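You operate a simulated robot arm through the tools that you are given. There is no shell and no other tool.

You run a simulated robot arm. Do the job below in one go: nothing can be reset, and whatever is moved stays where it is left.

Task
Put things in order on the grey table. At the end: the cream filter from the grey table stands where the blue flow plug stood; the grey plug from the grey table is on the brown carton (marked "RINGS"); the blue flow plug from the grey table stands where the grey plug stood; the white pot from the grey table stands where the cream filter stood; whatever was shut is shut again. Leave all else as you found it, and nothing knocked over.

The check looks at the end state, three seconds after you hand in, the way a careful person would. Anything else that was tipped, shoved, dropped, spilled or broken makes it a failure.

Robot
A 6-joint arm with a two-finger parallel gripper, fixed in place. Base frame: the origin is at the foot of the arm, x ahead of it, y to its left, z up; the work surface is at about z = 0. Lengths are in m, angles in degrees, forces in N, time in s.
With the tool pointing down near the work surface it reaches from about 0.14 to 0.58 m from the base axis. Its first joint turns from -66.0 to 66.0 degrees. Payload 2.1 kg.
Tool frame: the origin (TCP) lies between the finger pads and is the grasp point; the fingertips stand 0.03 m ahead of it; z points along the fingers, y is the line along which they close. Largest opening 0.094 m; finger width 0.028, thickness 0.01; the body of the gripper, 0.05 by 0.096 m, starts 0.055 m behind the TCP.
Orientation is that of the tool frame in the base frame, as a unit quaternion [x, y, z, w]. With the fingers straight down and closing along the base's y, the tool's x points along the base's -x, its y along +y and its z along -z.

Tools
- The arm moves only by the tool play_rows. Its argument "commands" is a list that holds one entry, the list of rows, each a list of 7 numbers: the shift along the base's x, y, z in m, then the turn, a rotation vector about the base's x, y, z in degrees, then the opening, from 0 (shut) to 1 (fully open). In form: [[[tx, ty, tz, ax, ay, az, grip], ...]]. A call has 1 to 20 rows; each row shifts and turns the commanded pose from where the row before left it. Each row takes 0.2 s and may step no farther than 0.05 m and 8.6 degrees from the row before; otherwise, or with a gripper value out of range, the whole call is refused. Where a pose cannot be reached the arm comes as near as it can. A force on the tool above 40 N (or 10 N above the force at the start of the call, whichever is more), or a blocked arm, ends the call early, and 0.2 s more pass. Each finger travels about 0.072 m/s and halts on what it meets, pressing with about 33 N; the grip force reading is that of the motor and also rises with nothing between the fingers. The clock runs only during rows and for 0.2 s after the last one: add rows that do not move to give the fingers time. The reply holds the time, the measured pose of the TCP, the force on the tool along the base axes, the opening and the grip force, in the units named above and with some noise, with the torque about the TCP (base axes, N m) and any sound that the robot's microphone picked up, and new pictures: "show" is both (left out), scene, wrist or none.
- Cameras (640 x 400 px; columns grow to the right, rows downward): "scene" is fixed at [0.0647, -0.3754, 0.4942]; the picture's right is [0.70, -0.71, 0.00], its down [-0.33, -0.33, -0.89] and it looks along [0.63, 0.62, -0.46] (base axes); focal length 347 px, centre (320, 200). "wrist" rides on the gripper at [0.076, 0.014, -0.102] in the tool frame; the picture's right is [-0.18, 0.98, 0.00], its down [-0.75, -0.14, -0.64] and it looks along [-0.63, -0.12, 0.77] (tool axes); focal length 243 px, centre (320, 200). There is no depth. A picture from a camera that has moved, and an enlarged one, comes with that camera's place and axes in the base frame and with its lens.
- zoom(camera, box): a new picture of the part [left, top, right, bottom] of that camera's present view, enlarged. No time passes.
- close_job(): hands the job in; it is judged then, once.

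Places have to be worked out from the pictures, the camera data and where the tool is seen. Open the gripper and draw the arm clear of the work before you hand the job in, unless the task says otherwise.

The tools are called as a command line: name --argument value ..., lists and objects as JSON in quotes. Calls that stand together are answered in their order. play_rows: Moves the arm, as the interface text tells. Its arguments: {"type":"object","properties":{"commands":{"type":"array"},"show":{"type":"string","enum":["both","scene","wrist","none"]}},"required":["commands"]} The other tools are called the same way: zoom (camera, box) takes an enlarged picture of a part of a camera's view; close_job () hands the job in.

At the start:

```text
t: 0.0
tcp_pos: [0.3496, 0.1281, 0.2929]
orientation: [-0.001, 1.0, 0.0, 0.0]
wrist_force: [-0.7, 0.3, -0.2]
torque: [0.03, 0.03, 0.0]
grip_width: 0.0941
finger_force: 0.0
```

scene: 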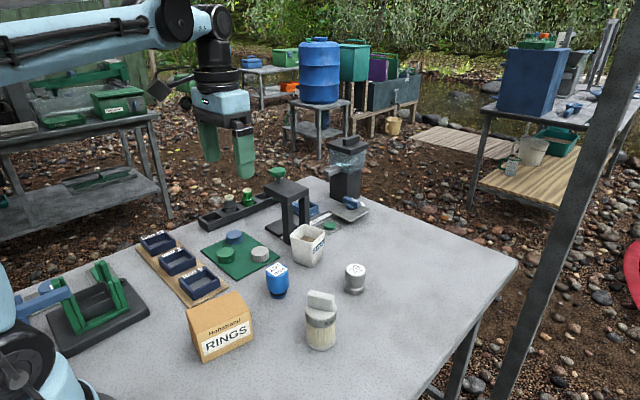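
wrist: 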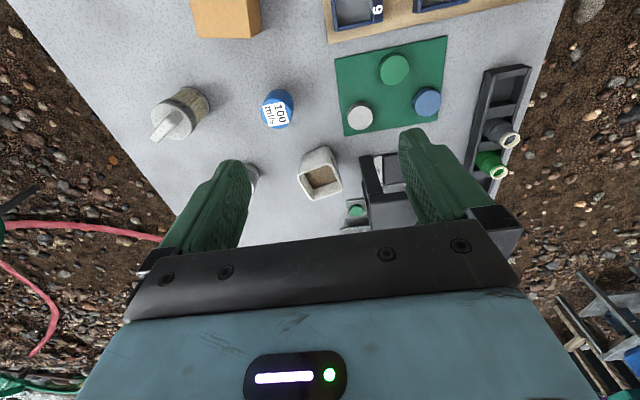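

I'll take a closer look at the objects on the table before moving anything.

zoom --camera "scene" --box '[180, 170, 400, 370]'

zoom --camera "scene" --box '[190, 130, 390, 260]'

zoom --camera "wrist" --box '[130, 0, 450, 240]'

```text
2.00 times, centred on (290, 270) of scene
camera zoom: at [0.0647, -0.3754, 0.4942], right [0.7, -0.71, 0.0], down [-0.33, -0.33, -0.89], along [0.63, 0.62, -0.46], focal length 694 px, centre (380, 60)
```

zoom: 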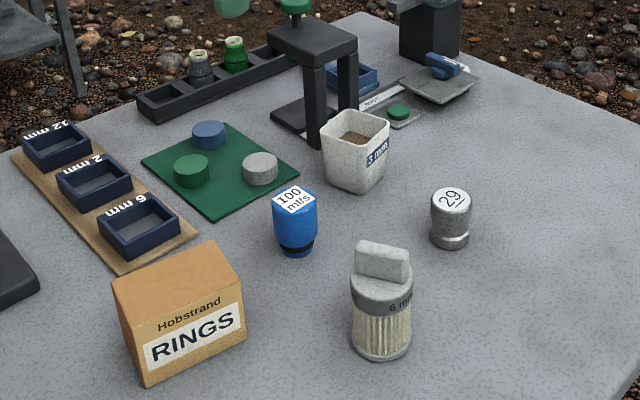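

```text
3.08 times, centred on (290, 195) of scene
camera zoom: at [0.0647, -0.3754, 0.4942], right [0.7, -0.71, 0.0], down [-0.33, -0.33, -0.89], along [0.63, 0.62, -0.46], focal length 1067 px, centre (412, 215)
```

zoom: 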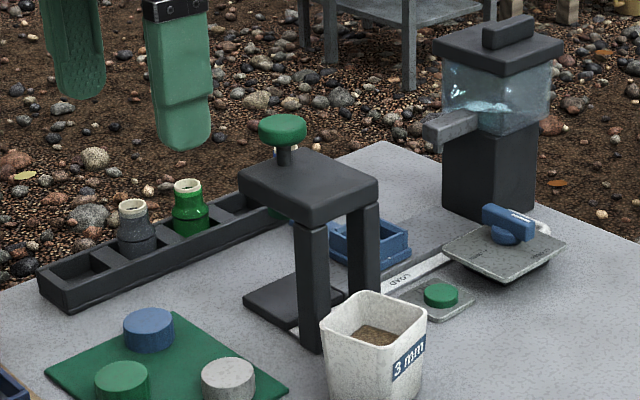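

```text
1.67 times, centred on (290, 120) of wrist
camera zoom: at [0.2738, 0.1421, 0.3952], right [0.18, 0.98, 0.0], down [0.75, -0.14, 0.64], along [0.63, -0.12, -0.77], focal length 404 px, centre (370, 333)
```

zoom: 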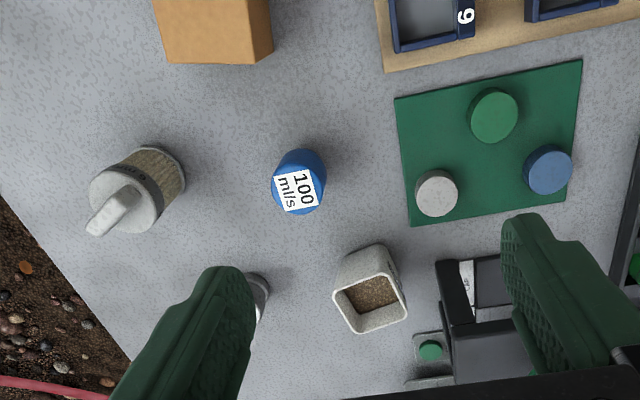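

I've identified the four movable items: the "29" grey plug near (0.507,-0.042), the blue plug near (0.387,0.060), the filter near (0.363,-0.085) and the pot near (0.515,0.111). I'll zoom in further on the carton, the plugs and the pot.

zoom --camera "scene" --box '[175, 260, 275, 370]'

zoom --camera "scene" --box '[290, 250, 390, 360]'

zoom --camera "scene" --box '[260, 170, 380, 300]'

zoom --camera "wrist" --box '[180, 0, 280, 60]'

```text
3.64 times, centred on (225, 315) of scene
camera zoom: at [0.0647, -0.3754, 0.4942], right [0.7, -0.71, 0.0], down [-0.33, -0.33, -0.89], along [0.63, 0.62, -0.46], focal length 1261 px, centre (666, -218)
```

zoom: 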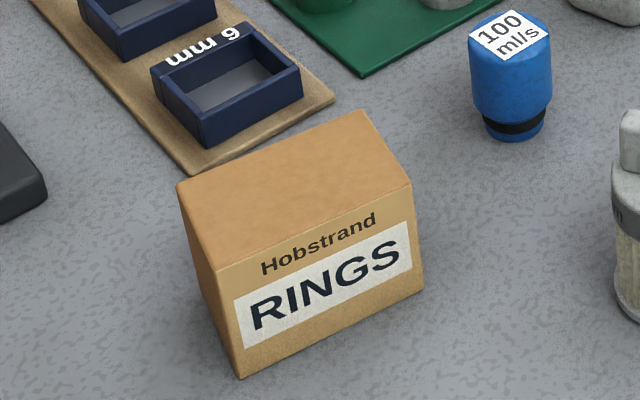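

```text
3.64 times, centred on (340, 305) of scene
camera zoom: at [0.0647, -0.3754, 0.4942], right [0.7, -0.71, 0.0], down [-0.33, -0.33, -0.89], along [0.63, 0.62, -0.46], focal length 1261 px, centre (247, -182)
```

zoom: 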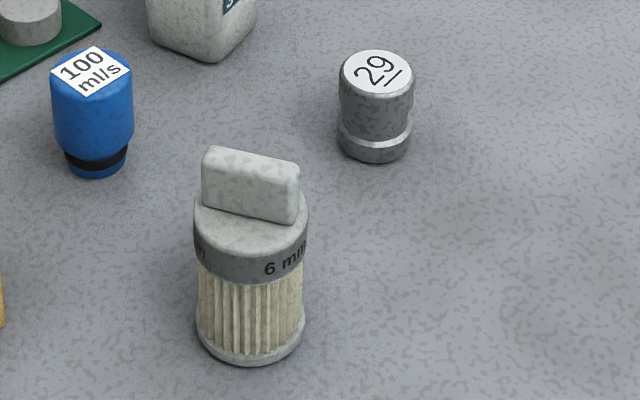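

```text
3.08 times, centred on (320, 235) of scene
camera zoom: at [0.0647, -0.3754, 0.4942], right [0.7, -0.71, 0.0], down [-0.33, -0.33, -0.89], along [0.63, 0.62, -0.46], focal length 1067 px, centre (320, 92)
```

zoom: 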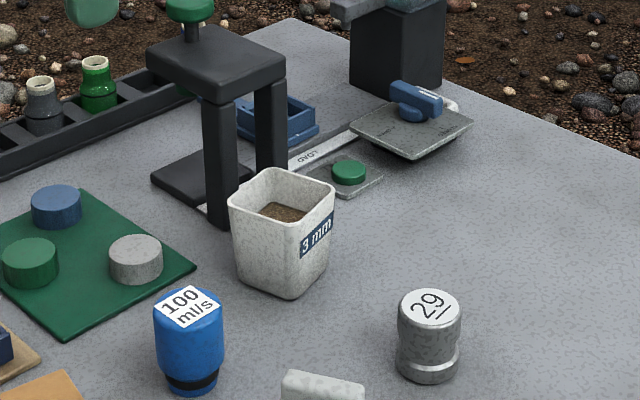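

```text
6.40 times, centred on (230, 30) of wrist
camera zoom: at [0.2738, 0.1421, 0.3952], right [0.18, 0.98, 0.0], down [0.75, -0.14, 0.64], along [0.63, -0.12, -0.77], focal length 1553 px, centre (896, 1288)
```

zoom: 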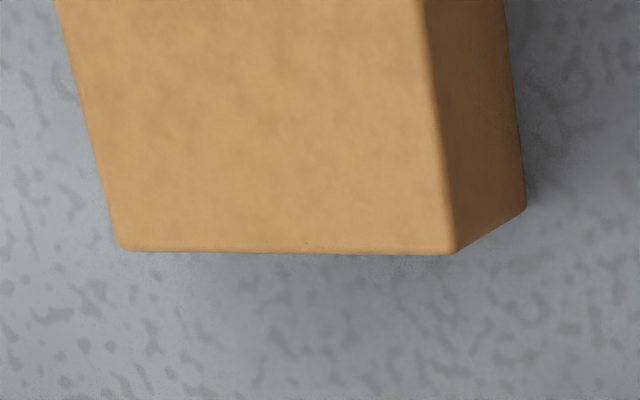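

The carton top works out at z≈0.07, centred near (0.247,0.037). I'll move over the grey "29" plug with the gripper open and refine its position from the wrist view.

play_rows --commands '[[[0.026, -0.0283, -0.01, 0, 0, 0, 1], [0.026, -0.0283, -0.01, 0, 0, 0, 1], [0.026, -0.0283, -0.01, 0, 0, 0, 1], [0.026, -0.0283, -0.02, 0, 0, 0, 1], [0.026, -0.0283, -0.02, 0, 0, 0, 1], [0.0274, -0.0285, -0.02, 0, 0, 0, 1], [0, 0, -0.03, 0, 0, 0, 1], [0, 0, -0.023, 0, 0, 0, 1], [0, 0, 0, 0, 0, 0, 1]]]'

```text
t: 2.0
tcp_pos: [0.5086, -0.0426, 0.1498]
orientation: [0.0, 1.0, 0.0, 0.0]
wrist_force: [-0.2, -0.1, 0.2]
torque: [0.03, 0.01, 0.01]
grip_width: 0.0937
finger_force: 0.2
camera wrist: at [0.4315, -0.0279, 0.2518], right [0.18, 0.98, 0.0], down [0.75, -0.14, 0.64], along [0.63, -0.12, -0.77], focal length 243 px, centre (320, 200)
```

scene: 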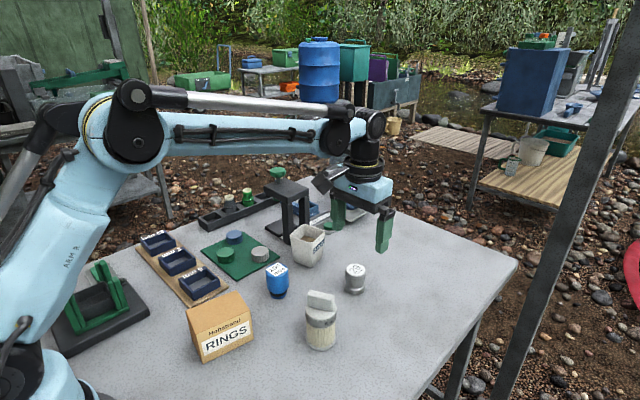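
wrist: 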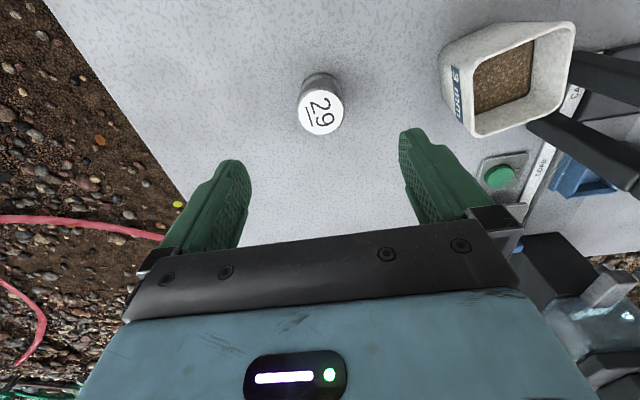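

The wrist view puts the plug at about (0.504,-0.042). I'll shift the small difference, lower to z≈0.038 and close.

play_rows --commands '[[[-0.0045, 0.0005, -0.03, 0, 0, 0, 1], [0, 0, -0.03, 0, 0, 0, 1], [0, 0, -0.03, 0, 0, 0, 1], [0, 0, -0.021, 0, 0, 0, 1], [0, 0, 0, 0, 0, 0, 1]]]'

```text
t: 3.2
tcp_pos: [0.5022, -0.0413, 0.0392]
orientation: [0.0, 1.0, 0.0, 0.0]
wrist_force: [-0.4, 0.4, -1.0]
torque: [0.05, 0.01, 0.0]
grip_width: 0.0938
finger_force: 0.1
camera wrist: at [0.4259, -0.0273, 0.1404], right [0.18, 0.98, 0.0], down [0.75, -0.14, 0.64], along [0.63, -0.12, -0.77], focal length 243 px, centre (320, 200)
```

scene: 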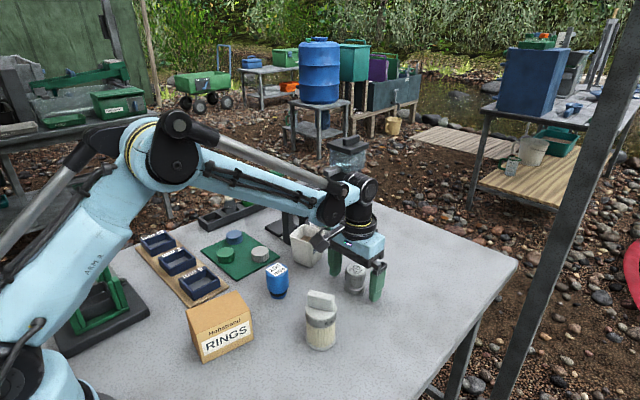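
wrist: 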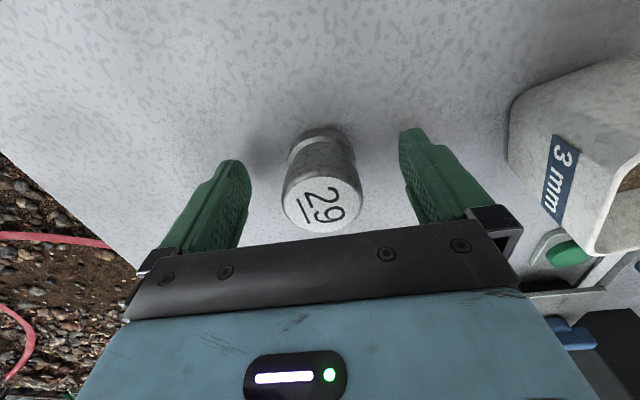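

The plug is centred between the fingers at about (0.502,-0.041). I'll close on it and lift slowly.

play_rows --commands '[[[0, 0, 0, 0, 0, 0, 0], [0, 0, 0, 0, 0, 0, 0], [0, 0, 0, 0, 0, 0, 0], [0, 0, 0, 0, 0, 0, 0]]]' --show "wrist"

```text
t: 4.2
tcp_pos: [0.5023, -0.0414, 0.0394]
orientation: [0.0, 1.0, 0.0, 0.0]
wrist_force: [-0.1, -0.6, 0.5]
torque: [-0.03, 0.01, 0.02]
grip_width: 0.0421
finger_force: 33.4
camera wrist: at [0.4259, -0.0273, 0.1407], right [0.18, 0.98, 0.0], down [0.75, -0.14, 0.64], along [0.63, -0.12, -0.77], focal length 243 px, centre (320, 200)
```

wrist: 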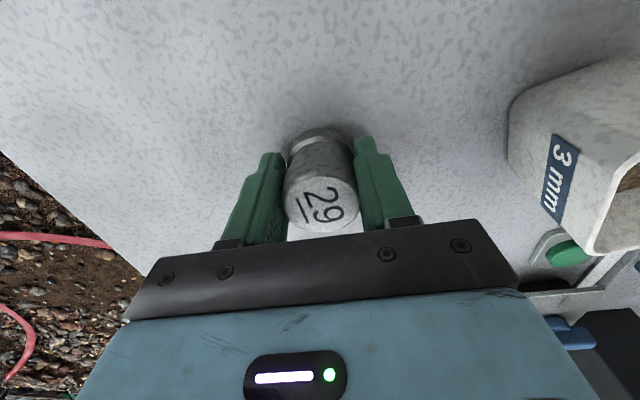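

It's gripped at 0.042 m width with 33 N. I'll lift it to about 0.2 m and carry it over the carton.

play_rows --commands '[[[0, 0, 0.02, 0, 0, 0, 0], [0, 0, 0.03, 0, 0, 0, 0], [0, 0, 0.03, 0, 0, 0, 0], [0, 0, 0.04, 0, 0, 0, 0], [0, 0, 0.03, 0, 0, 0, 0], [-0.0284, 0.0087, 0, 0, 0, 0, 0], [-0.0284, 0.0087, 0, 0, 0, 0, 0], [-0.0284, 0.0087, 0, 0, 0, 0, 0], [-0.0284, 0.0087, 0, 0, 0, 0, 0], [-0.0284, 0.0087, 0, 0, 0, 0, 0], [-0.0284, 0.0087, 0, 0, 0, 0, 0], [-0.0284, 0.0087, 0, 0, 0, 0, 0], [-0.0284, 0.0087, 0, 0, 0, 0, 0], [-0.0284, 0.0087, 0, 0, 0, 0, 0], [0, 0, 0, 0, 0, 0, 0]]]'

```text
t: 7.4
tcp_pos: [0.2473, 0.0367, 0.1912]
orientation: [0.001, 1.0, 0.0, 0.0]
wrist_force: [0.3, 0.4, -1.3]
torque: [-0.01, 0.04, 0.01]
grip_width: 0.042
finger_force: 33.0
camera wrist: at [0.1714, 0.0501, 0.2928], right [0.18, 0.98, 0.0], down [0.75, -0.14, 0.64], along [0.63, -0.12, -0.77], focal length 243 px, centre (320, 200)
```

scene: 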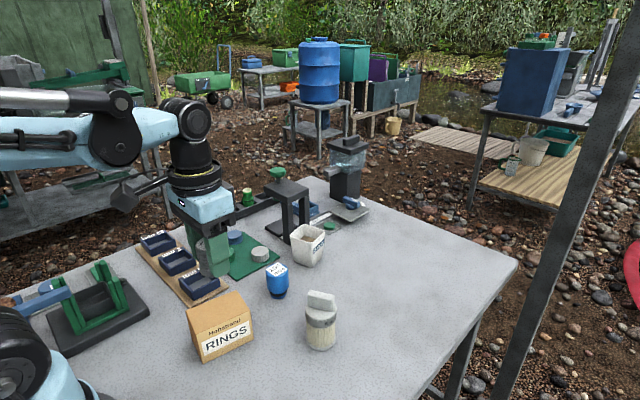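
wrist: 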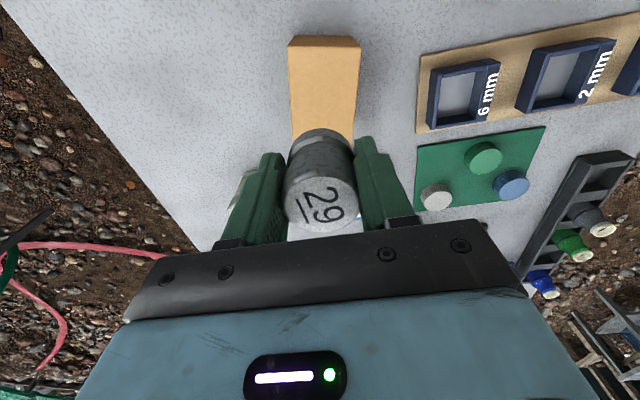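

The wrist view confirms the carton's top corners match my estimate. I'll lower the plug until it is just above the top.

play_rows --commands '[[[0, 0, -0.03, 0, 0, 0, 0], [0, 0, -0.03, 0, 0, 0, 0], [0, 0, -0.014, 0, 0, 0, 0], [0, 0, 0, 0, 0, 0, 0]]]'

zoom --camera "scene" --box '[175, 220, 275, 370]'

```text
t: 8.4
tcp_pos: [0.2464, 0.036, 0.1162]
orientation: [0.0, 1.0, 0.0, 0.0]
wrist_force: [0.0, -1.1, -1.4]
torque: [0.02, -0.01, -0.01]
grip_width: 0.0421
finger_force: 33.1
camera wrist: at [0.171, 0.0504, 0.2182], right [0.18, 0.98, 0.0], down [0.75, -0.14, 0.64], along [0.63, -0.12, -0.77], focal length 243 px, centre (320, 200)
```

scene: 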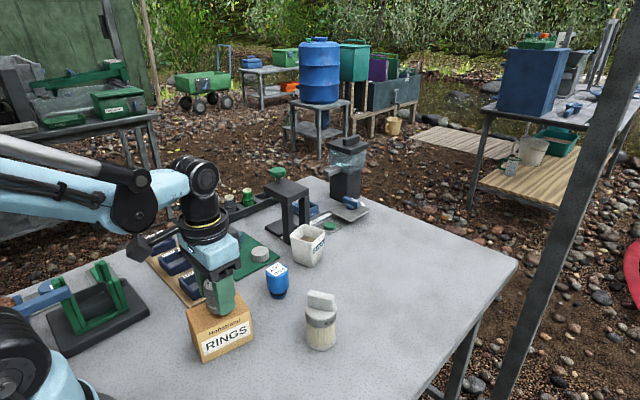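
wrist: 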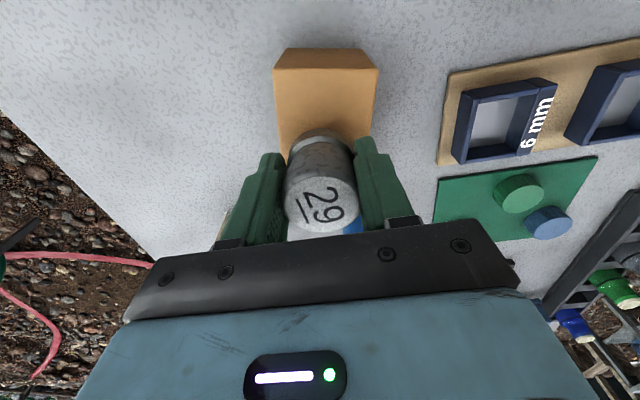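

```text
2.67 times, centred on (225, 295) of scene
camera zoom: at [0.0647, -0.3754, 0.4942], right [0.7, -0.71, 0.0], down [-0.33, -0.33, -0.89], along [0.63, 0.62, -0.46], focal length 925 px, centre (573, -53)
```

zoom: 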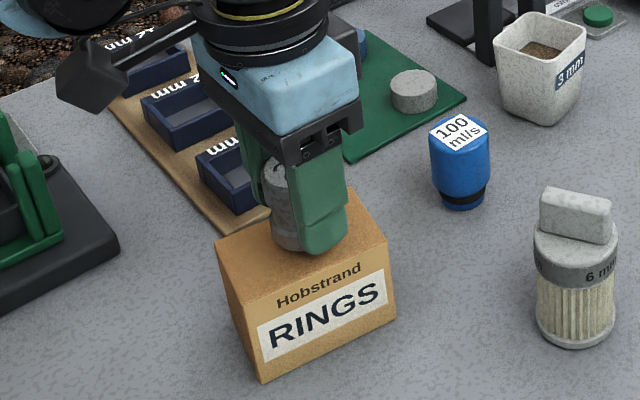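

The plug is over the middle of the top and nearly touching. I'll ease down in 2 mm steps and watch the force.

play_rows --commands '[[[0, 0, -0.002, 0, 0, 0, 0], [0, 0, -0.002, 0, 0, 0, 0], [0, 0, 0, 0, 0, 0, 0]]]' --show "none"

```text
t: 9.2
tcp_pos: [0.2468, 0.0354, 0.1104]
orientation: [0.0, 1.0, 0.001, 0.0]
wrist_force: [-1.0, 0.2, -0.8]
torque: [-0.04, 0.0, 0.01]
grip_width: 0.0421
finger_force: 33.2
```

No contact force yet, so I'll keep easing down.

play_rows --commands '[[[0, 0, -0.0015, 0, 0, 0, 0], [0, 0, 0, 0, 0, 0, 0]]]' --show "none"

```text
t: 9.8
tcp_pos: [0.2469, 0.0376, 0.1094]
orientation: [0.0, 1.0, 0.0, 0.0]
wrist_force: [0.6, -0.1, -0.7]
torque: [-0.01, 0.01, 0.0]
grip_width: 0.0419
finger_force: 33.4
```

play_rows --commands '[[[0, 0, -0.0015, 0, 0, 0, 0], [0, 0, 0, 0, 0, 0, 0]]]' --show "none"

zoom --camera "scene" --box '[185, 250, 265, 350]'

```text
t: 10.4
tcp_pos: [0.2482, 0.0382, 0.1085]
orientation: [0.0, 1.0, 0.0, 0.0]
wrist_force: [-1.2, 1.0, 10.6]
torque: [0.06, 0.05, -0.03]
grip_width: 0.042
finger_force: 32.9
```

```text
4.00 times, centred on (225, 300) of scene
camera zoom: at [0.0647, -0.3754, 0.4942], right [0.7, -0.71, 0.0], down [-0.33, -0.33, -0.89], along [0.63, 0.62, -0.46], focal length 1387 px, centre (700, -200)
```

zoom: 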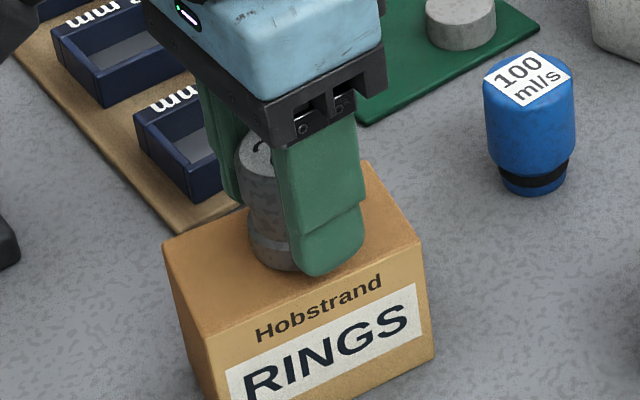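

Contact now reads about 10 N, so the plug rests on the carton. I'll open and rise straight up.

play_rows --commands '[[[0, 0, 0, 0, 0, 0, 0.4], [0, 0, 0, 0, 0, 0, 0.8], [0, 0, 0, 0, 0, 0, 1], [0, 0, 0, 0, 0, 0, 1], [0, 0, 0.03, 0, 0, 0, 1], [0, 0, 0.04, 0, 0, 0, 1], [0, 0, 0.03, 0, 0, 0, 1], [0, 0, 0, 0, 0, 0, 1]]]'

zoom --camera "scene" --box '[180, 220, 300, 360]'

```text
t: 12.2
tcp_pos: [0.2478, 0.0361, 0.21]
orientation: [0.0, 1.0, 0.0, 0.0]
wrist_force: [0.6, 0.3, 0.4]
torque: [0.01, -0.01, -0.01]
grip_width: 0.0939
finger_force: 0.0
camera wrist: at [0.1723, 0.0501, 0.3123], right [0.18, 0.98, 0.0], down [0.75, -0.14, 0.64], along [0.63, -0.12, -0.77], focal length 243 px, centre (320, 200)
```

scene: 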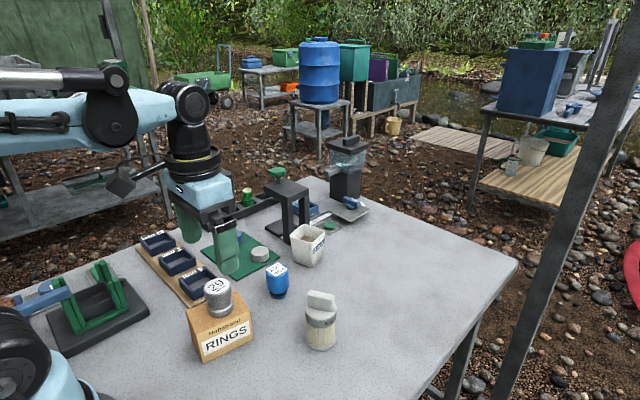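
wrist: 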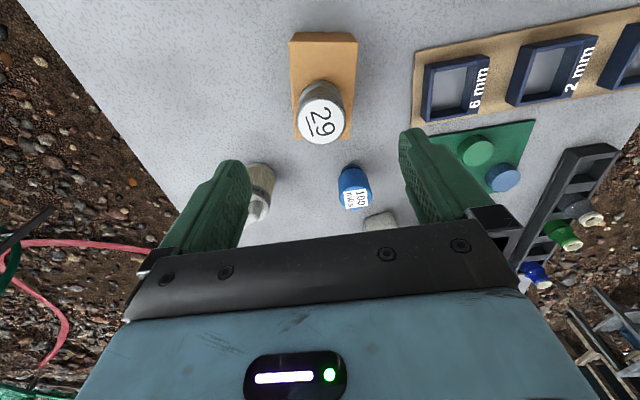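

```text
2.86 times, centred on (240, 290) of scene
camera zoom: at [0.0647, -0.3754, 0.4942], right [0.7, -0.71, 0.0], down [-0.33, -0.33, -0.89], along [0.63, 0.62, -0.46], focal length 991 px, centre (549, -57)
```

zoom: 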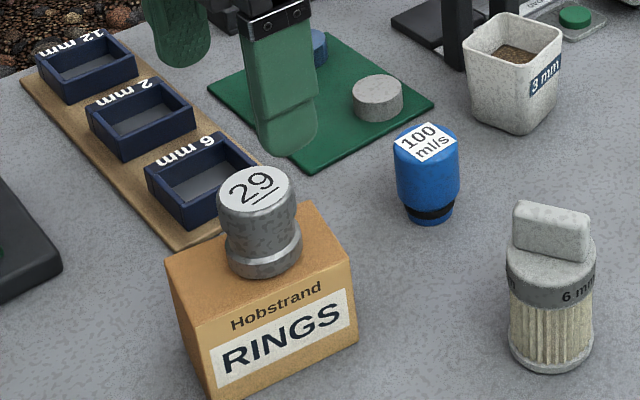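

The grey plug stands upright on the carton. Next I'll move above the blue plug, near (0.386,0.060), and check.

play_rows --commands '[[[0.0277, 0.0048, 0, 0, 0, 0, 1], [0.0277, 0.0048, 0, 0, 0, 0, 1], [0.0277, 0.0048, 0, 0, 0, 0, 1], [0.0277, 0.0048, 0, 0, 0, 0, 1], [0.0277, 0.0048, 0, 0, 0, 0, 1], [0, 0, -0.03, 0, 0, 0, 1], [0, 0, -0.04, 0, 0, 0, 1], [0, 0, -0.03, 0, 0, 0, 1], [0, 0, 0, 0, 0, 0, 1]]]' --show "wrist"

```text
t: 14.2
tcp_pos: [0.3862, 0.0635, 0.1082]
orientation: [0.0, 1.0, 0.001, 0.0]
wrist_force: [-0.4, -0.3, 0.8]
torque: [-0.01, 0.0, -0.01]
grip_width: 0.0939
finger_force: 0.2
camera wrist: at [0.3098, 0.0764, 0.2102], right [0.18, 0.98, 0.0], down [0.75, -0.14, 0.64], along [0.63, -0.12, -0.77], focal length 243 px, centre (320, 200)
```

wrist: 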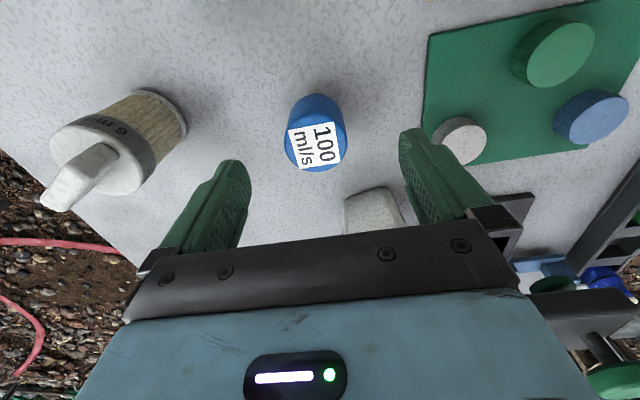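

The blue plug's top is at about (0.385,0.059). I'll descend around it to z≈0.041 and close.

play_rows --commands '[[[-0.001, -0.003, -0.02, 0, 0, 0, 1], [0, 0, -0.025, 0, 0, 0, 1], [0, 0, -0.022, 0, 0, 0, 1], [0, 0, 0, 0, 0, 0, 1]]]' --show "wrist"

```text
t: 15.2
tcp_pos: [0.3844, 0.0592, 0.0409]
orientation: [0.001, 1.0, -0.001, 0.0]
wrist_force: [0.7, 0.8, -0.3]
torque: [0.02, 0.0, 0.02]
grip_width: 0.0938
finger_force: 0.1
camera wrist: at [0.3083, 0.0715, 0.1428], right [0.18, 0.98, 0.0], down [0.75, -0.14, 0.64], along [0.63, -0.12, -0.77], focal length 243 px, centre (320, 200)
```

wrist: 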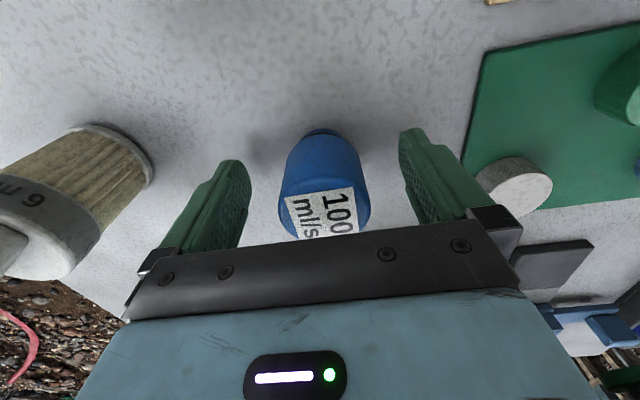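

It's well centred, and I'm noting the blue plug's spot as (0.384,0.0595). Closing, lifting and carrying it to the old grey plug spot at (0.502,-0.0415).

play_rows --commands '[[[0, 0, 0, 0, 0, 0, 0], [0, 0, 0, 0, 0, 0, 0], [0, 0, 0, 0, 0, 0, 0], [0, 0, 0, 0, 0, 0, 0]]]' --show "wrist"

```text
t: 16.2
tcp_pos: [0.3851, 0.0588, 0.0407]
orientation: [0.0, 1.0, 0.0, 0.0]
wrist_force: [0.1, -1.0, -0.2]
torque: [0.0, -0.01, 0.0]
grip_width: 0.0433
finger_force: 33.7
camera wrist: at [0.3084, 0.0715, 0.143], right [0.18, 0.98, 0.0], down [0.75, -0.14, 0.64], along [0.63, -0.12, -0.77], focal length 243 px, centre (320, 200)
```

wrist: 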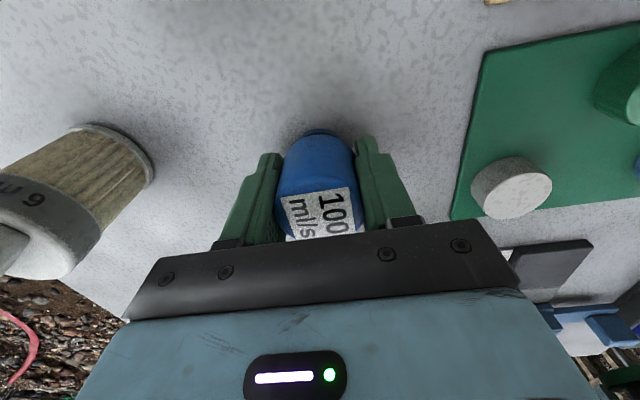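

Gripped at 0.043 m. I'll lift it, carry it across and come down to just above the table.

play_rows --commands '[[[0, 0, 0.02, 0, 0, 0, 0], [0, 0, 0.04, 0, 0, 0, 0], [0, 0, 0.04, 0, 0, 0, 0], [0, 0, 0.03, 0, 0, 0, 0], [0.0235, -0.0201, 0, 0, 0, 0, 0], [0.0235, -0.0201, 0, 0, 0, 0, 0], [0.0235, -0.0201, 0, 0, 0, 0, 0], [0.0235, -0.0201, 0, 0, 0, 0, 0], [0.0233, -0.0203, 0, 0, 0, 0, 0], [0, 0, -0.03, 0, 0, 0, 0], [0, 0, -0.04, 0, 0, 0, 0], [0, 0, -0.04, 0, 0, 0, 0], [0, 0, -0.015, 0, 0, 0, 0], [0, 0, 0, 0, 0, 0, 0]]]'

```text
t: 19.2
tcp_pos: [0.5025, -0.0436, 0.0449]
orientation: [0.001, 1.0, 0.0, -0.001]
wrist_force: [-0.6, -0.8, -1.3]
torque: [0.02, 0.02, 0.02]
grip_width: 0.0435
finger_force: 33.0
camera wrist: at [0.4265, -0.03, 0.1472], right [0.19, 0.98, 0.0], down [0.75, -0.14, 0.64], along [0.63, -0.12, -0.77], focal length 243 px, centre (320, 200)
```

scene: 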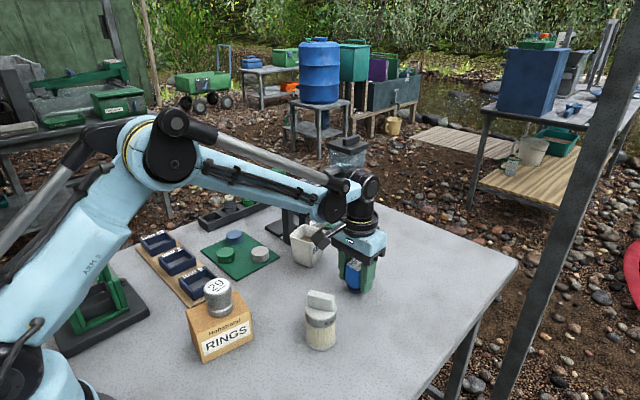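
wrist: 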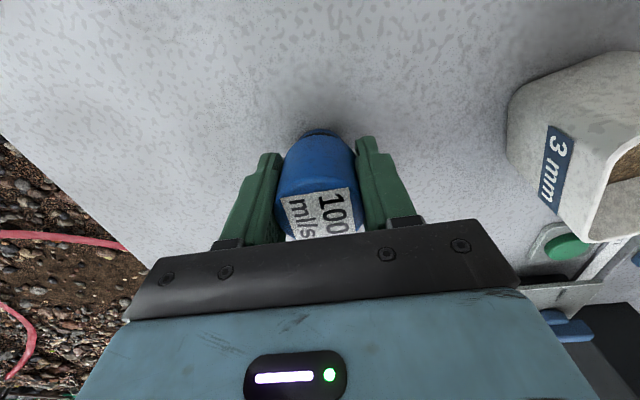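

It's in place with the plug about 4–5 mm above the table. I'll ease down until contact.

play_rows --commands '[[[0, 0.0005, -0.002, 0, 0, 0, 0], [0, 0.0005, -0.0015, 0, 0, 0, 0], [0, 0, 0, 0, 0, 0, 0]]]' --show "none"

```text
t: 20.0
tcp_pos: [0.5015, -0.0422, 0.0432]
orientation: [-0.001, 1.0, 0.001, 0.0]
wrist_force: [0.9, 0.4, -1.0]
torque: [-0.04, 0.0, 0.01]
grip_width: 0.0436
finger_force: 33.3
```

play_rows --commands '[[[0, 0, -0.001, 0, 0, 0, 0], [0, 0, -0.001, 0, 0, 0, 0], [0, 0, 0, 0, 0, 0, 0]]]' --show "none"

```text
t: 20.8
tcp_pos: [0.5017, -0.0415, 0.0408]
orientation: [0.0, 1.0, 0.0, 0.001]
wrist_force: [0.8, 0.3, 8.0]
torque: [0.0, -0.02, -0.02]
grip_width: 0.0435
finger_force: 33.1
```

Contact reads 8 N, so the blue plug is standing on the table. I'll release and rise.

play_rows --commands '[[[0, 0, 0, 0, 0, 0, 0.5], [0, 0, 0, 0, 0, 0, 0.8], [0, 0, 0, 0, 0, 0, 1], [0, 0, 0, 0, 0, 0, 1], [0, 0, 0.03, 0, 0, 0, 1], [0, 0, 0.04, 0, 0, 0, 1], [0, 0, 0.04, 0, 0, 0, 1], [0, 0, 0.04, 0, 0, 0, 1], [0, 0, 0, 0, 0, 0, 1]]]'

zoom --camera "scene" --box '[260, 200, 400, 360]'

```text
t: 22.8
tcp_pos: [0.5046, -0.0436, 0.1915]
orientation: [0.001, 1.0, 0.0, 0.0]
wrist_force: [0.2, 1.0, 0.8]
torque: [0.02, -0.02, -0.01]
grip_width: 0.0942
finger_force: 0.1
camera wrist: at [0.4286, -0.0299, 0.2945], right [0.19, 0.98, 0.0], down [0.75, -0.14, 0.64], along [0.63, -0.12, -0.77], focal length 243 px, centre (320, 200)
```

scene: 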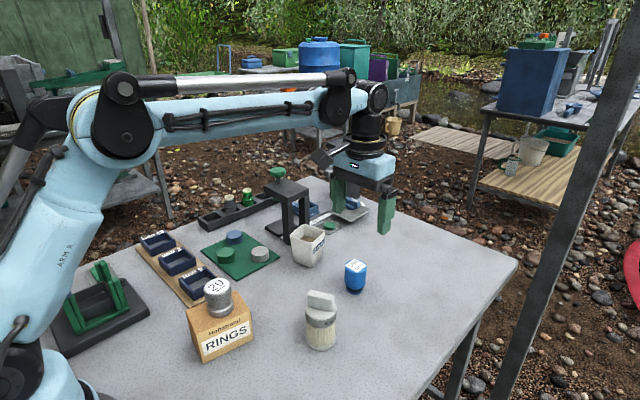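
wrist: 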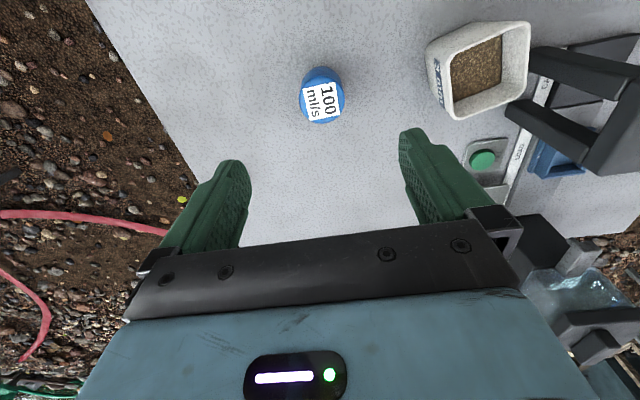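

```text
2.50 times, centred on (330, 280) of scene
camera zoom: at [0.0647, -0.3754, 0.4942], right [0.7, -0.71, 0.0], down [-0.33, -0.33, -0.89], along [0.63, 0.62, -0.46], focal length 867 px, centre (295, 0)
```

zoom: 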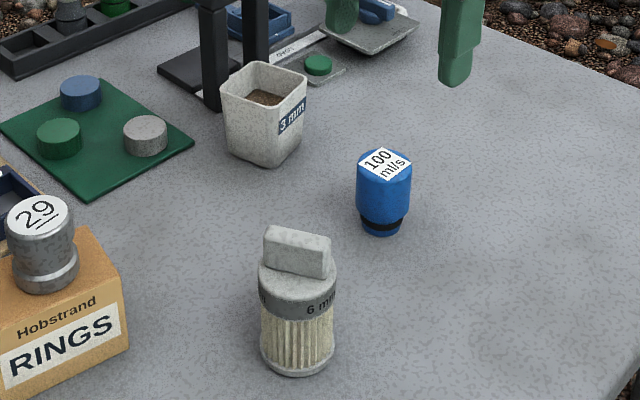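

The blue plug stands on the grey plug's old spot. Now I'll move over the filter, near (0.362,-0.085), staying high to refine its place and height.

play_rows --commands '[[[-0.0351, -0.0106, 0.005, 0, 0, 0, 1], [-0.0351, -0.0106, 0, 0, 0, 0, 1], [-0.0351, -0.0106, 0, 0, 0, 0, 1], [-0.0351, -0.0106, 0, 0, 0, 0, 1], [0, 0, 0, 0, 0, 0, 1], [0, 0, 0, 0, 0, 0, 1]]]'

zoom --camera "wrist" --box '[220, 40, 420, 200]'

```text
t: 24.2
tcp_pos: [0.3626, -0.0864, 0.196]
orientation: [0.0, 1.0, 0.0, 0.0]
wrist_force: [-0.4, 0.1, -0.5]
torque: [0.02, 0.02, -0.01]
grip_width: 0.094
finger_force: 0.1
camera wrist: at [0.2866, -0.0722, 0.2978], right [0.18, 0.98, 0.0], down [0.75, -0.14, 0.64], along [0.63, -0.12, -0.77], focal length 243 px, centre (320, 200)
```

scene: 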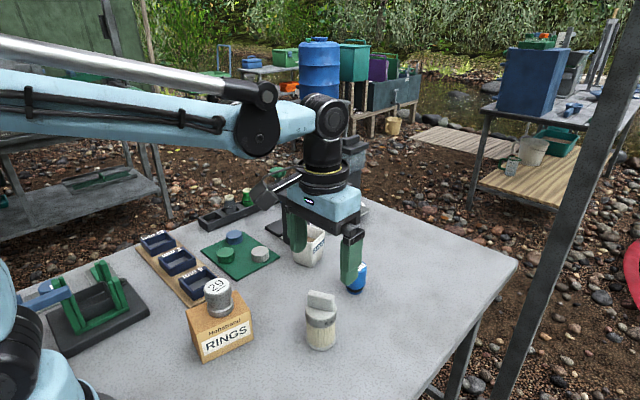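
wrist: 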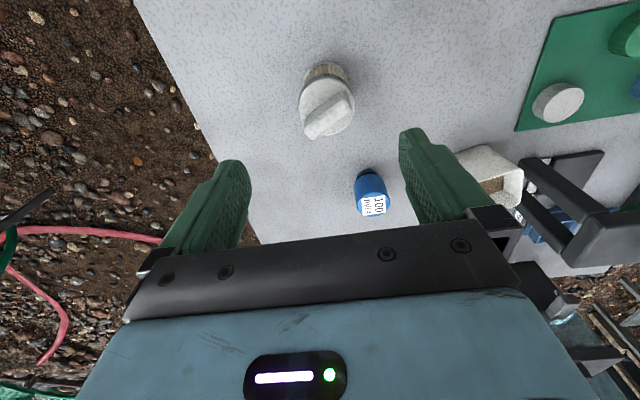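

```text
2.50 times, centred on (320, 120) of wrist
camera zoom: at [0.2866, -0.0722, 0.2978], right [0.18, 0.98, 0.0], down [0.75, -0.14, 0.64], along [0.63, -0.12, -0.77], focal length 606 px, centre (320, 400)
```

zoom: 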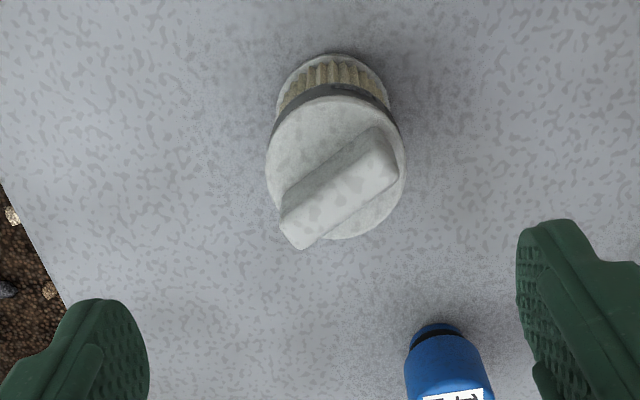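

The filter's cap centre is about (0.3635,-0.0815), with the handle top at z≈0.10. I'll correct by 4–5 mm in y, lower partway and recheck.

play_rows --commands '[[[0.001, 0.0045, -0.03, 0, 0, 0, 1], [0, 0, -0.04, 0, 0, 0, 1], [0, 0, -0.02, 0, 0, 0, 1], [0, 0, 0, 0, 0, 0, 1]]]' --show "wrist"

```text
t: 25.2
tcp_pos: [0.3641, -0.0783, 0.1039]
orientation: [0.001, 1.0, 0.001, 0.0]
wrist_force: [0.1, -0.1, 0.8]
torque: [0.01, 0.0, 0.0]
grip_width: 0.0938
finger_force: 0.1
camera wrist: at [0.2869, -0.0657, 0.2059], right [0.18, 0.98, 0.0], down [0.75, -0.14, 0.64], along [0.63, -0.12, -0.77], focal length 243 px, centre (320, 200)
```

wrist: 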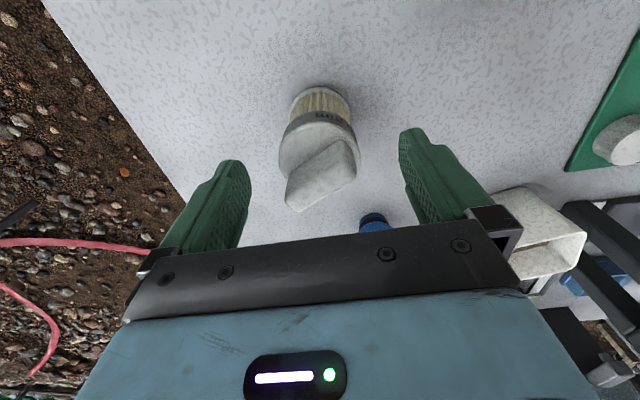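

The filter sits roughly centred, with the centre near (0.363,-0.080). I'll lower to z≈0.058 around the body and cap.

play_rows --commands '[[[0, 0, -0.02, 0, 0, 0, 1], [0, 0, -0.015, 0, 0, 0, 1], [0, 0, -0.011, 0, 0, 0, 1], [0, 0, 0, 0, 0, 0, 1]]]'

zoom --camera "scene" --box '[270, 220, 390, 370]'

```text
t: 26.2
tcp_pos: [0.3625, -0.0777, 0.0593]
orientation: [0.0, 1.0, 0.0, 0.0]
wrist_force: [-0.4, 0.0, -0.7]
torque: [-0.05, 0.0, -0.01]
grip_width: 0.0939
finger_force: 0.1
camera wrist: at [0.2863, -0.0649, 0.1606], right [0.18, 0.98, 0.0], down [0.75, -0.14, 0.64], along [0.63, -0.12, -0.77], focal length 243 px, centre (320, 200)
```

scene: 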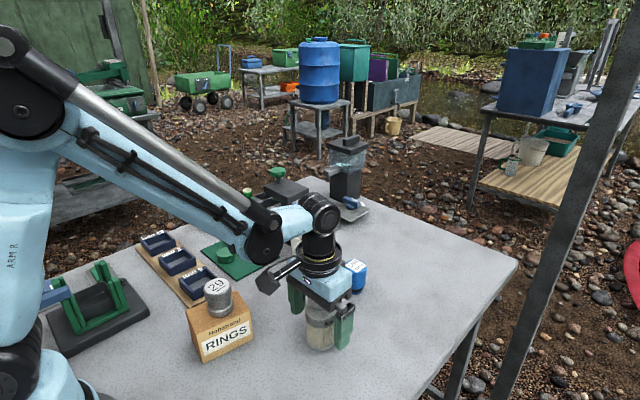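
wrist: 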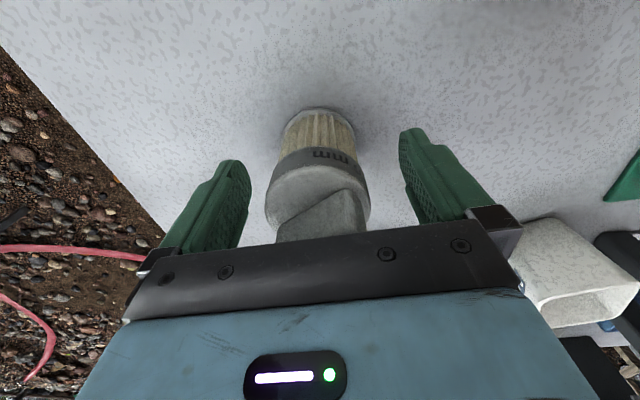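

```text
2.67 times, centred on (330, 295) of scene
camera zoom: at [0.0647, -0.3754, 0.4942], right [0.7, -0.71, 0.0], down [-0.33, -0.33, -0.89], along [0.63, 0.62, -0.46], focal length 925 px, centre (293, -53)
```

zoom: 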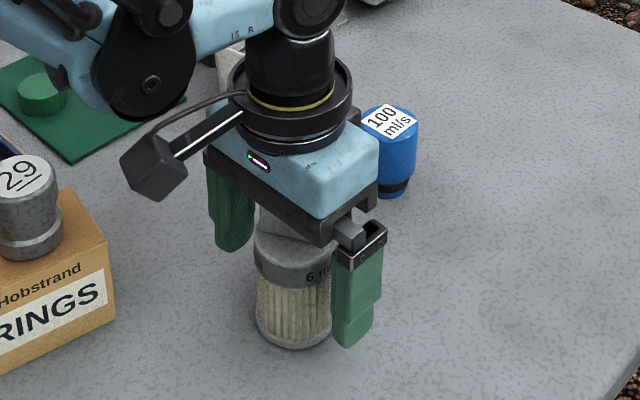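

Clear of the handle. I'll shift 1.5 mm in y so it's centred, then close gradually.

play_rows --commands '[[[0, -0.0015, 0, 0, 0, 0, 1], [0, 0, 0, 0, 0, 0, 0.75], [0, 0, 0, 0, 0, 0, 0.6], [0, 0, 0, 0, 0, 0, 0], [0, 0, 0, 0, 0, 0, 0], [0, 0, 0, 0, 0, 0, 0]]]' --show "wrist"

```text
t: 27.6
tcp_pos: [0.3622, -0.0809, 0.0592]
orientation: [0.001, 1.0, 0.0, 0.0]
wrist_force: [-0.4, 0.6, 1.2]
torque: [-0.01, 0.0, 0.0]
grip_width: 0.0521
finger_force: 32.8
camera wrist: at [0.2859, -0.067, 0.1613], right [0.18, 0.98, 0.0], down [0.75, -0.14, 0.64], along [0.63, -0.12, -0.77], focal length 243 px, centre (320, 200)
```

wrist: 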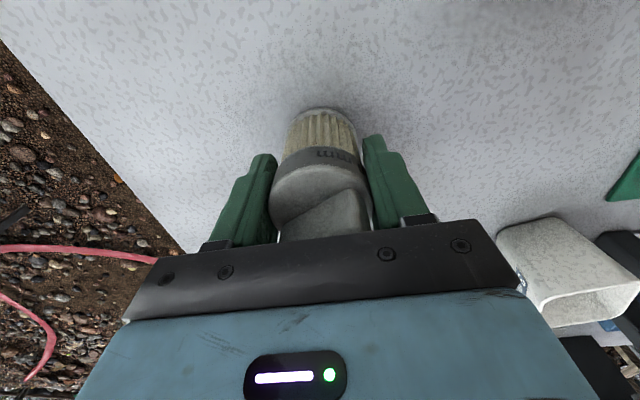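

Gripped at 0.052 m; the filter's spot is (0.362,-0.080). I'll lift it and carry it to the old blue plug spot at (0.3845,0.059).

play_rows --commands '[[[0, 0, 0.015, 0, 0, 0, 0], [0, 0, 0.03, 0, 0, 0, 0], [0, 0, 0.04, 0, 0, 0, 0], [0, 0, 0.035, 0, 0, 0, 0], [0.0045, 0.0278, 0, 0, 0, 0, 0], [0.0045, 0.0278, 0, 0, 0, 0, 0], [0.0045, 0.0278, 0, 0, 0, 0, 0], [0.0045, 0.0278, 0, 0, 0, 0, 0], [0.0045, 0.0278, 0, 0, 0, 0, 0], [0, 0, 0, 0, 0, 0, 0], [0, 0, -0.04, 0, 0, 0, 0], [0, 0, -0.04, 0, 0, 0, 0], [0, 0, -0.032, 0, 0, 0, 0], [0, 0, 0, 0, 0, 0, 0]]]'

```text
t: 30.6
tcp_pos: [0.3852, 0.0567, 0.0662]
orientation: [0.0, 1.0, 0.0, 0.0]
wrist_force: [-0.1, 0.0, -1.6]
torque: [0.01, 0.02, 0.04]
grip_width: 0.052
finger_force: 33.1
camera wrist: at [0.3085, 0.0699, 0.1685], right [0.18, 0.98, 0.0], down [0.75, -0.14, 0.64], along [0.63, -0.12, -0.77], focal length 243 px, centre (320, 200)
```

scene: 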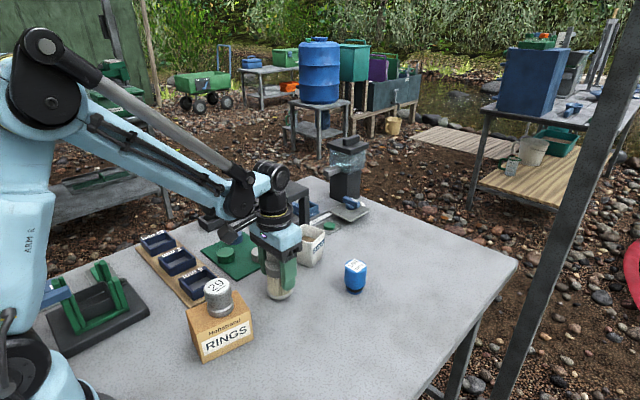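
wrist: 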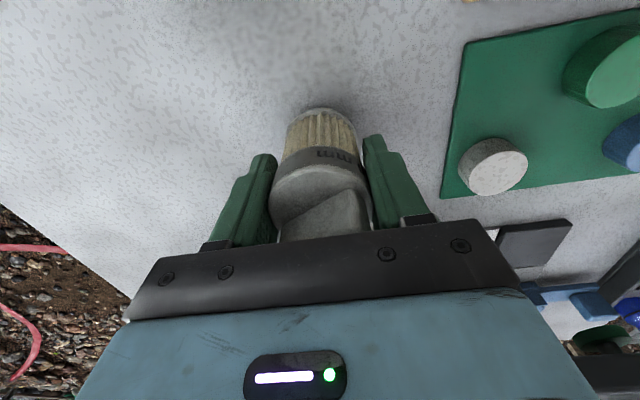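

It's about 2 mm short in y. I'll correct that and ease down to contact.

play_rows --commands '[[[0, 0.001, -0.003, 0, 0, 0, 0], [0, 0.001, -0.002, 0, 0, 0, 0], [0, 0, -0.001, 0, 0, 0, 0], [0, 0, 0, 0, 0, 0, 0]]]' --show "none"

```text
t: 31.6
tcp_pos: [0.3844, 0.0608, 0.0609]
orientation: [0.001, 1.0, 0.0, 0.0]
wrist_force: [-0.3, -0.2, -1.7]
torque: [0.03, 0.02, 0.04]
grip_width: 0.0522
finger_force: 33.0
```

play_rows --commands '[[[0, 0, -0.001, 0, 0, 0, 0], [0, 0, -0.001, 0, 0, 0, 0], [0, 0, 0, 0, 0, 0, 0]]]' --show "none"

```text
t: 32.4
tcp_pos: [0.3847, 0.0597, 0.059]
orientation: [0.0, 1.0, 0.0, 0.0]
wrist_force: [0.1, 0.0, -0.5]
torque: [0.02, -0.01, 0.03]
grip_width: 0.052
finger_force: 33.0
```

The force is only starting to change, so one more small step.

play_rows --commands '[[[0, 0, -0.001, 0, 0, 0, 0], [0, 0, 0, 0, 0, 0, 0]]]' --show "none"

```text
t: 33.0
tcp_pos: [0.3849, 0.0604, 0.0592]
orientation: [0.001, 1.0, -0.001, 0.001]
wrist_force: [4.2, -3.5, 24.7]
torque: [-0.12, -0.18, -0.03]
grip_width: 0.052
finger_force: 33.0
```

Firm contact at about 25 N. I'll back off half a millimetre, then release and rise straight up past the handle.

play_rows --commands '[[[0, 0, 0.0006, 0, 0, 0, 0], [0, 0, 0, 0, 0, 0, 0.65], [0, 0, 0, 0, 0, 0, 0.8], [0, 0, 0, 0, 0, 0, 1], [0, 0, 0, 0, 0, 0, 1], [0, 0, 0.03, 0, 0, 0, 1], [0, 0, 0.04, 0, 0, 0, 1], [0, 0, 0.04, 0, 0, 0, 1], [0, 0, 0.03, 0, 0, 0, 1], [0, 0, 0, 0, 0, 0, 1]]]'

zoom --camera "scene" --box '[200, 180, 380, 340]'

```text
t: 35.2
tcp_pos: [0.3858, 0.0599, 0.1983]
orientation: [0.0, 1.0, 0.0, 0.0]
wrist_force: [-0.2, 0.3, 1.1]
torque: [0.02, -0.01, 0.01]
grip_width: 0.0941
finger_force: 0.1
camera wrist: at [0.3093, 0.0738, 0.301], right [0.18, 0.98, 0.0], down [0.75, -0.14, 0.64], along [0.63, -0.12, -0.77], focal length 243 px, centre (320, 200)
```

scene: 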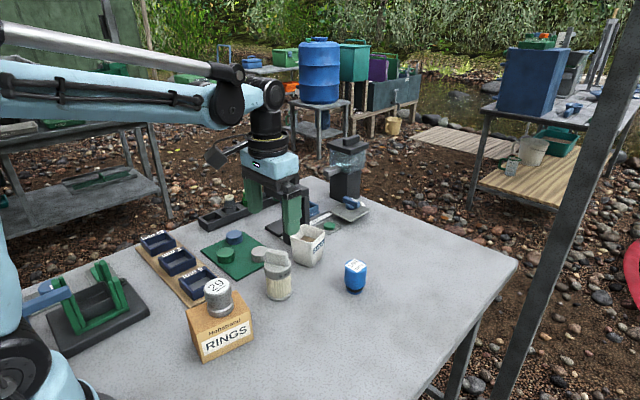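
wrist: 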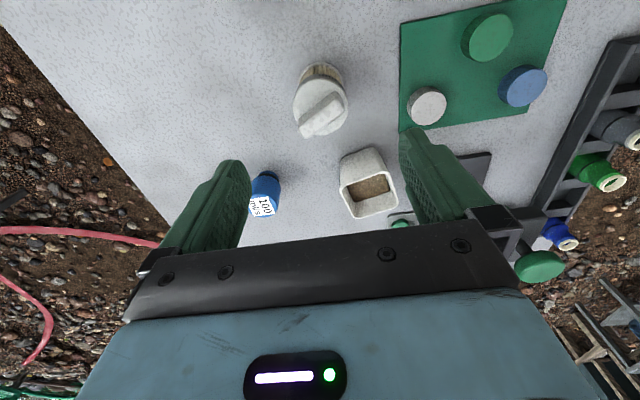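

```text
2.50 times, centred on (290, 260) of scene
camera zoom: at [0.0647, -0.3754, 0.4942], right [0.7, -0.71, 0.0], down [-0.33, -0.33, -0.89], along [0.63, 0.62, -0.46], focal length 867 px, centre (395, 50)
```

zoom: 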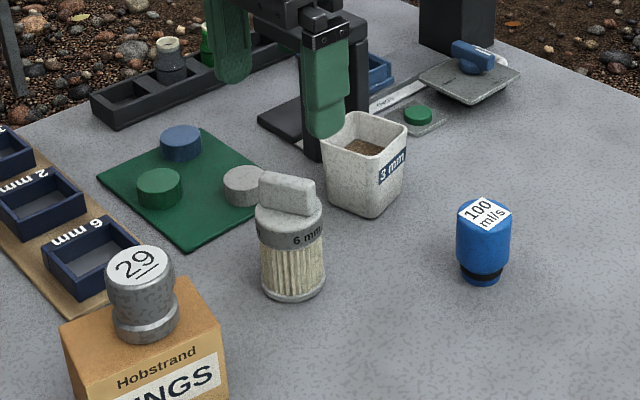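

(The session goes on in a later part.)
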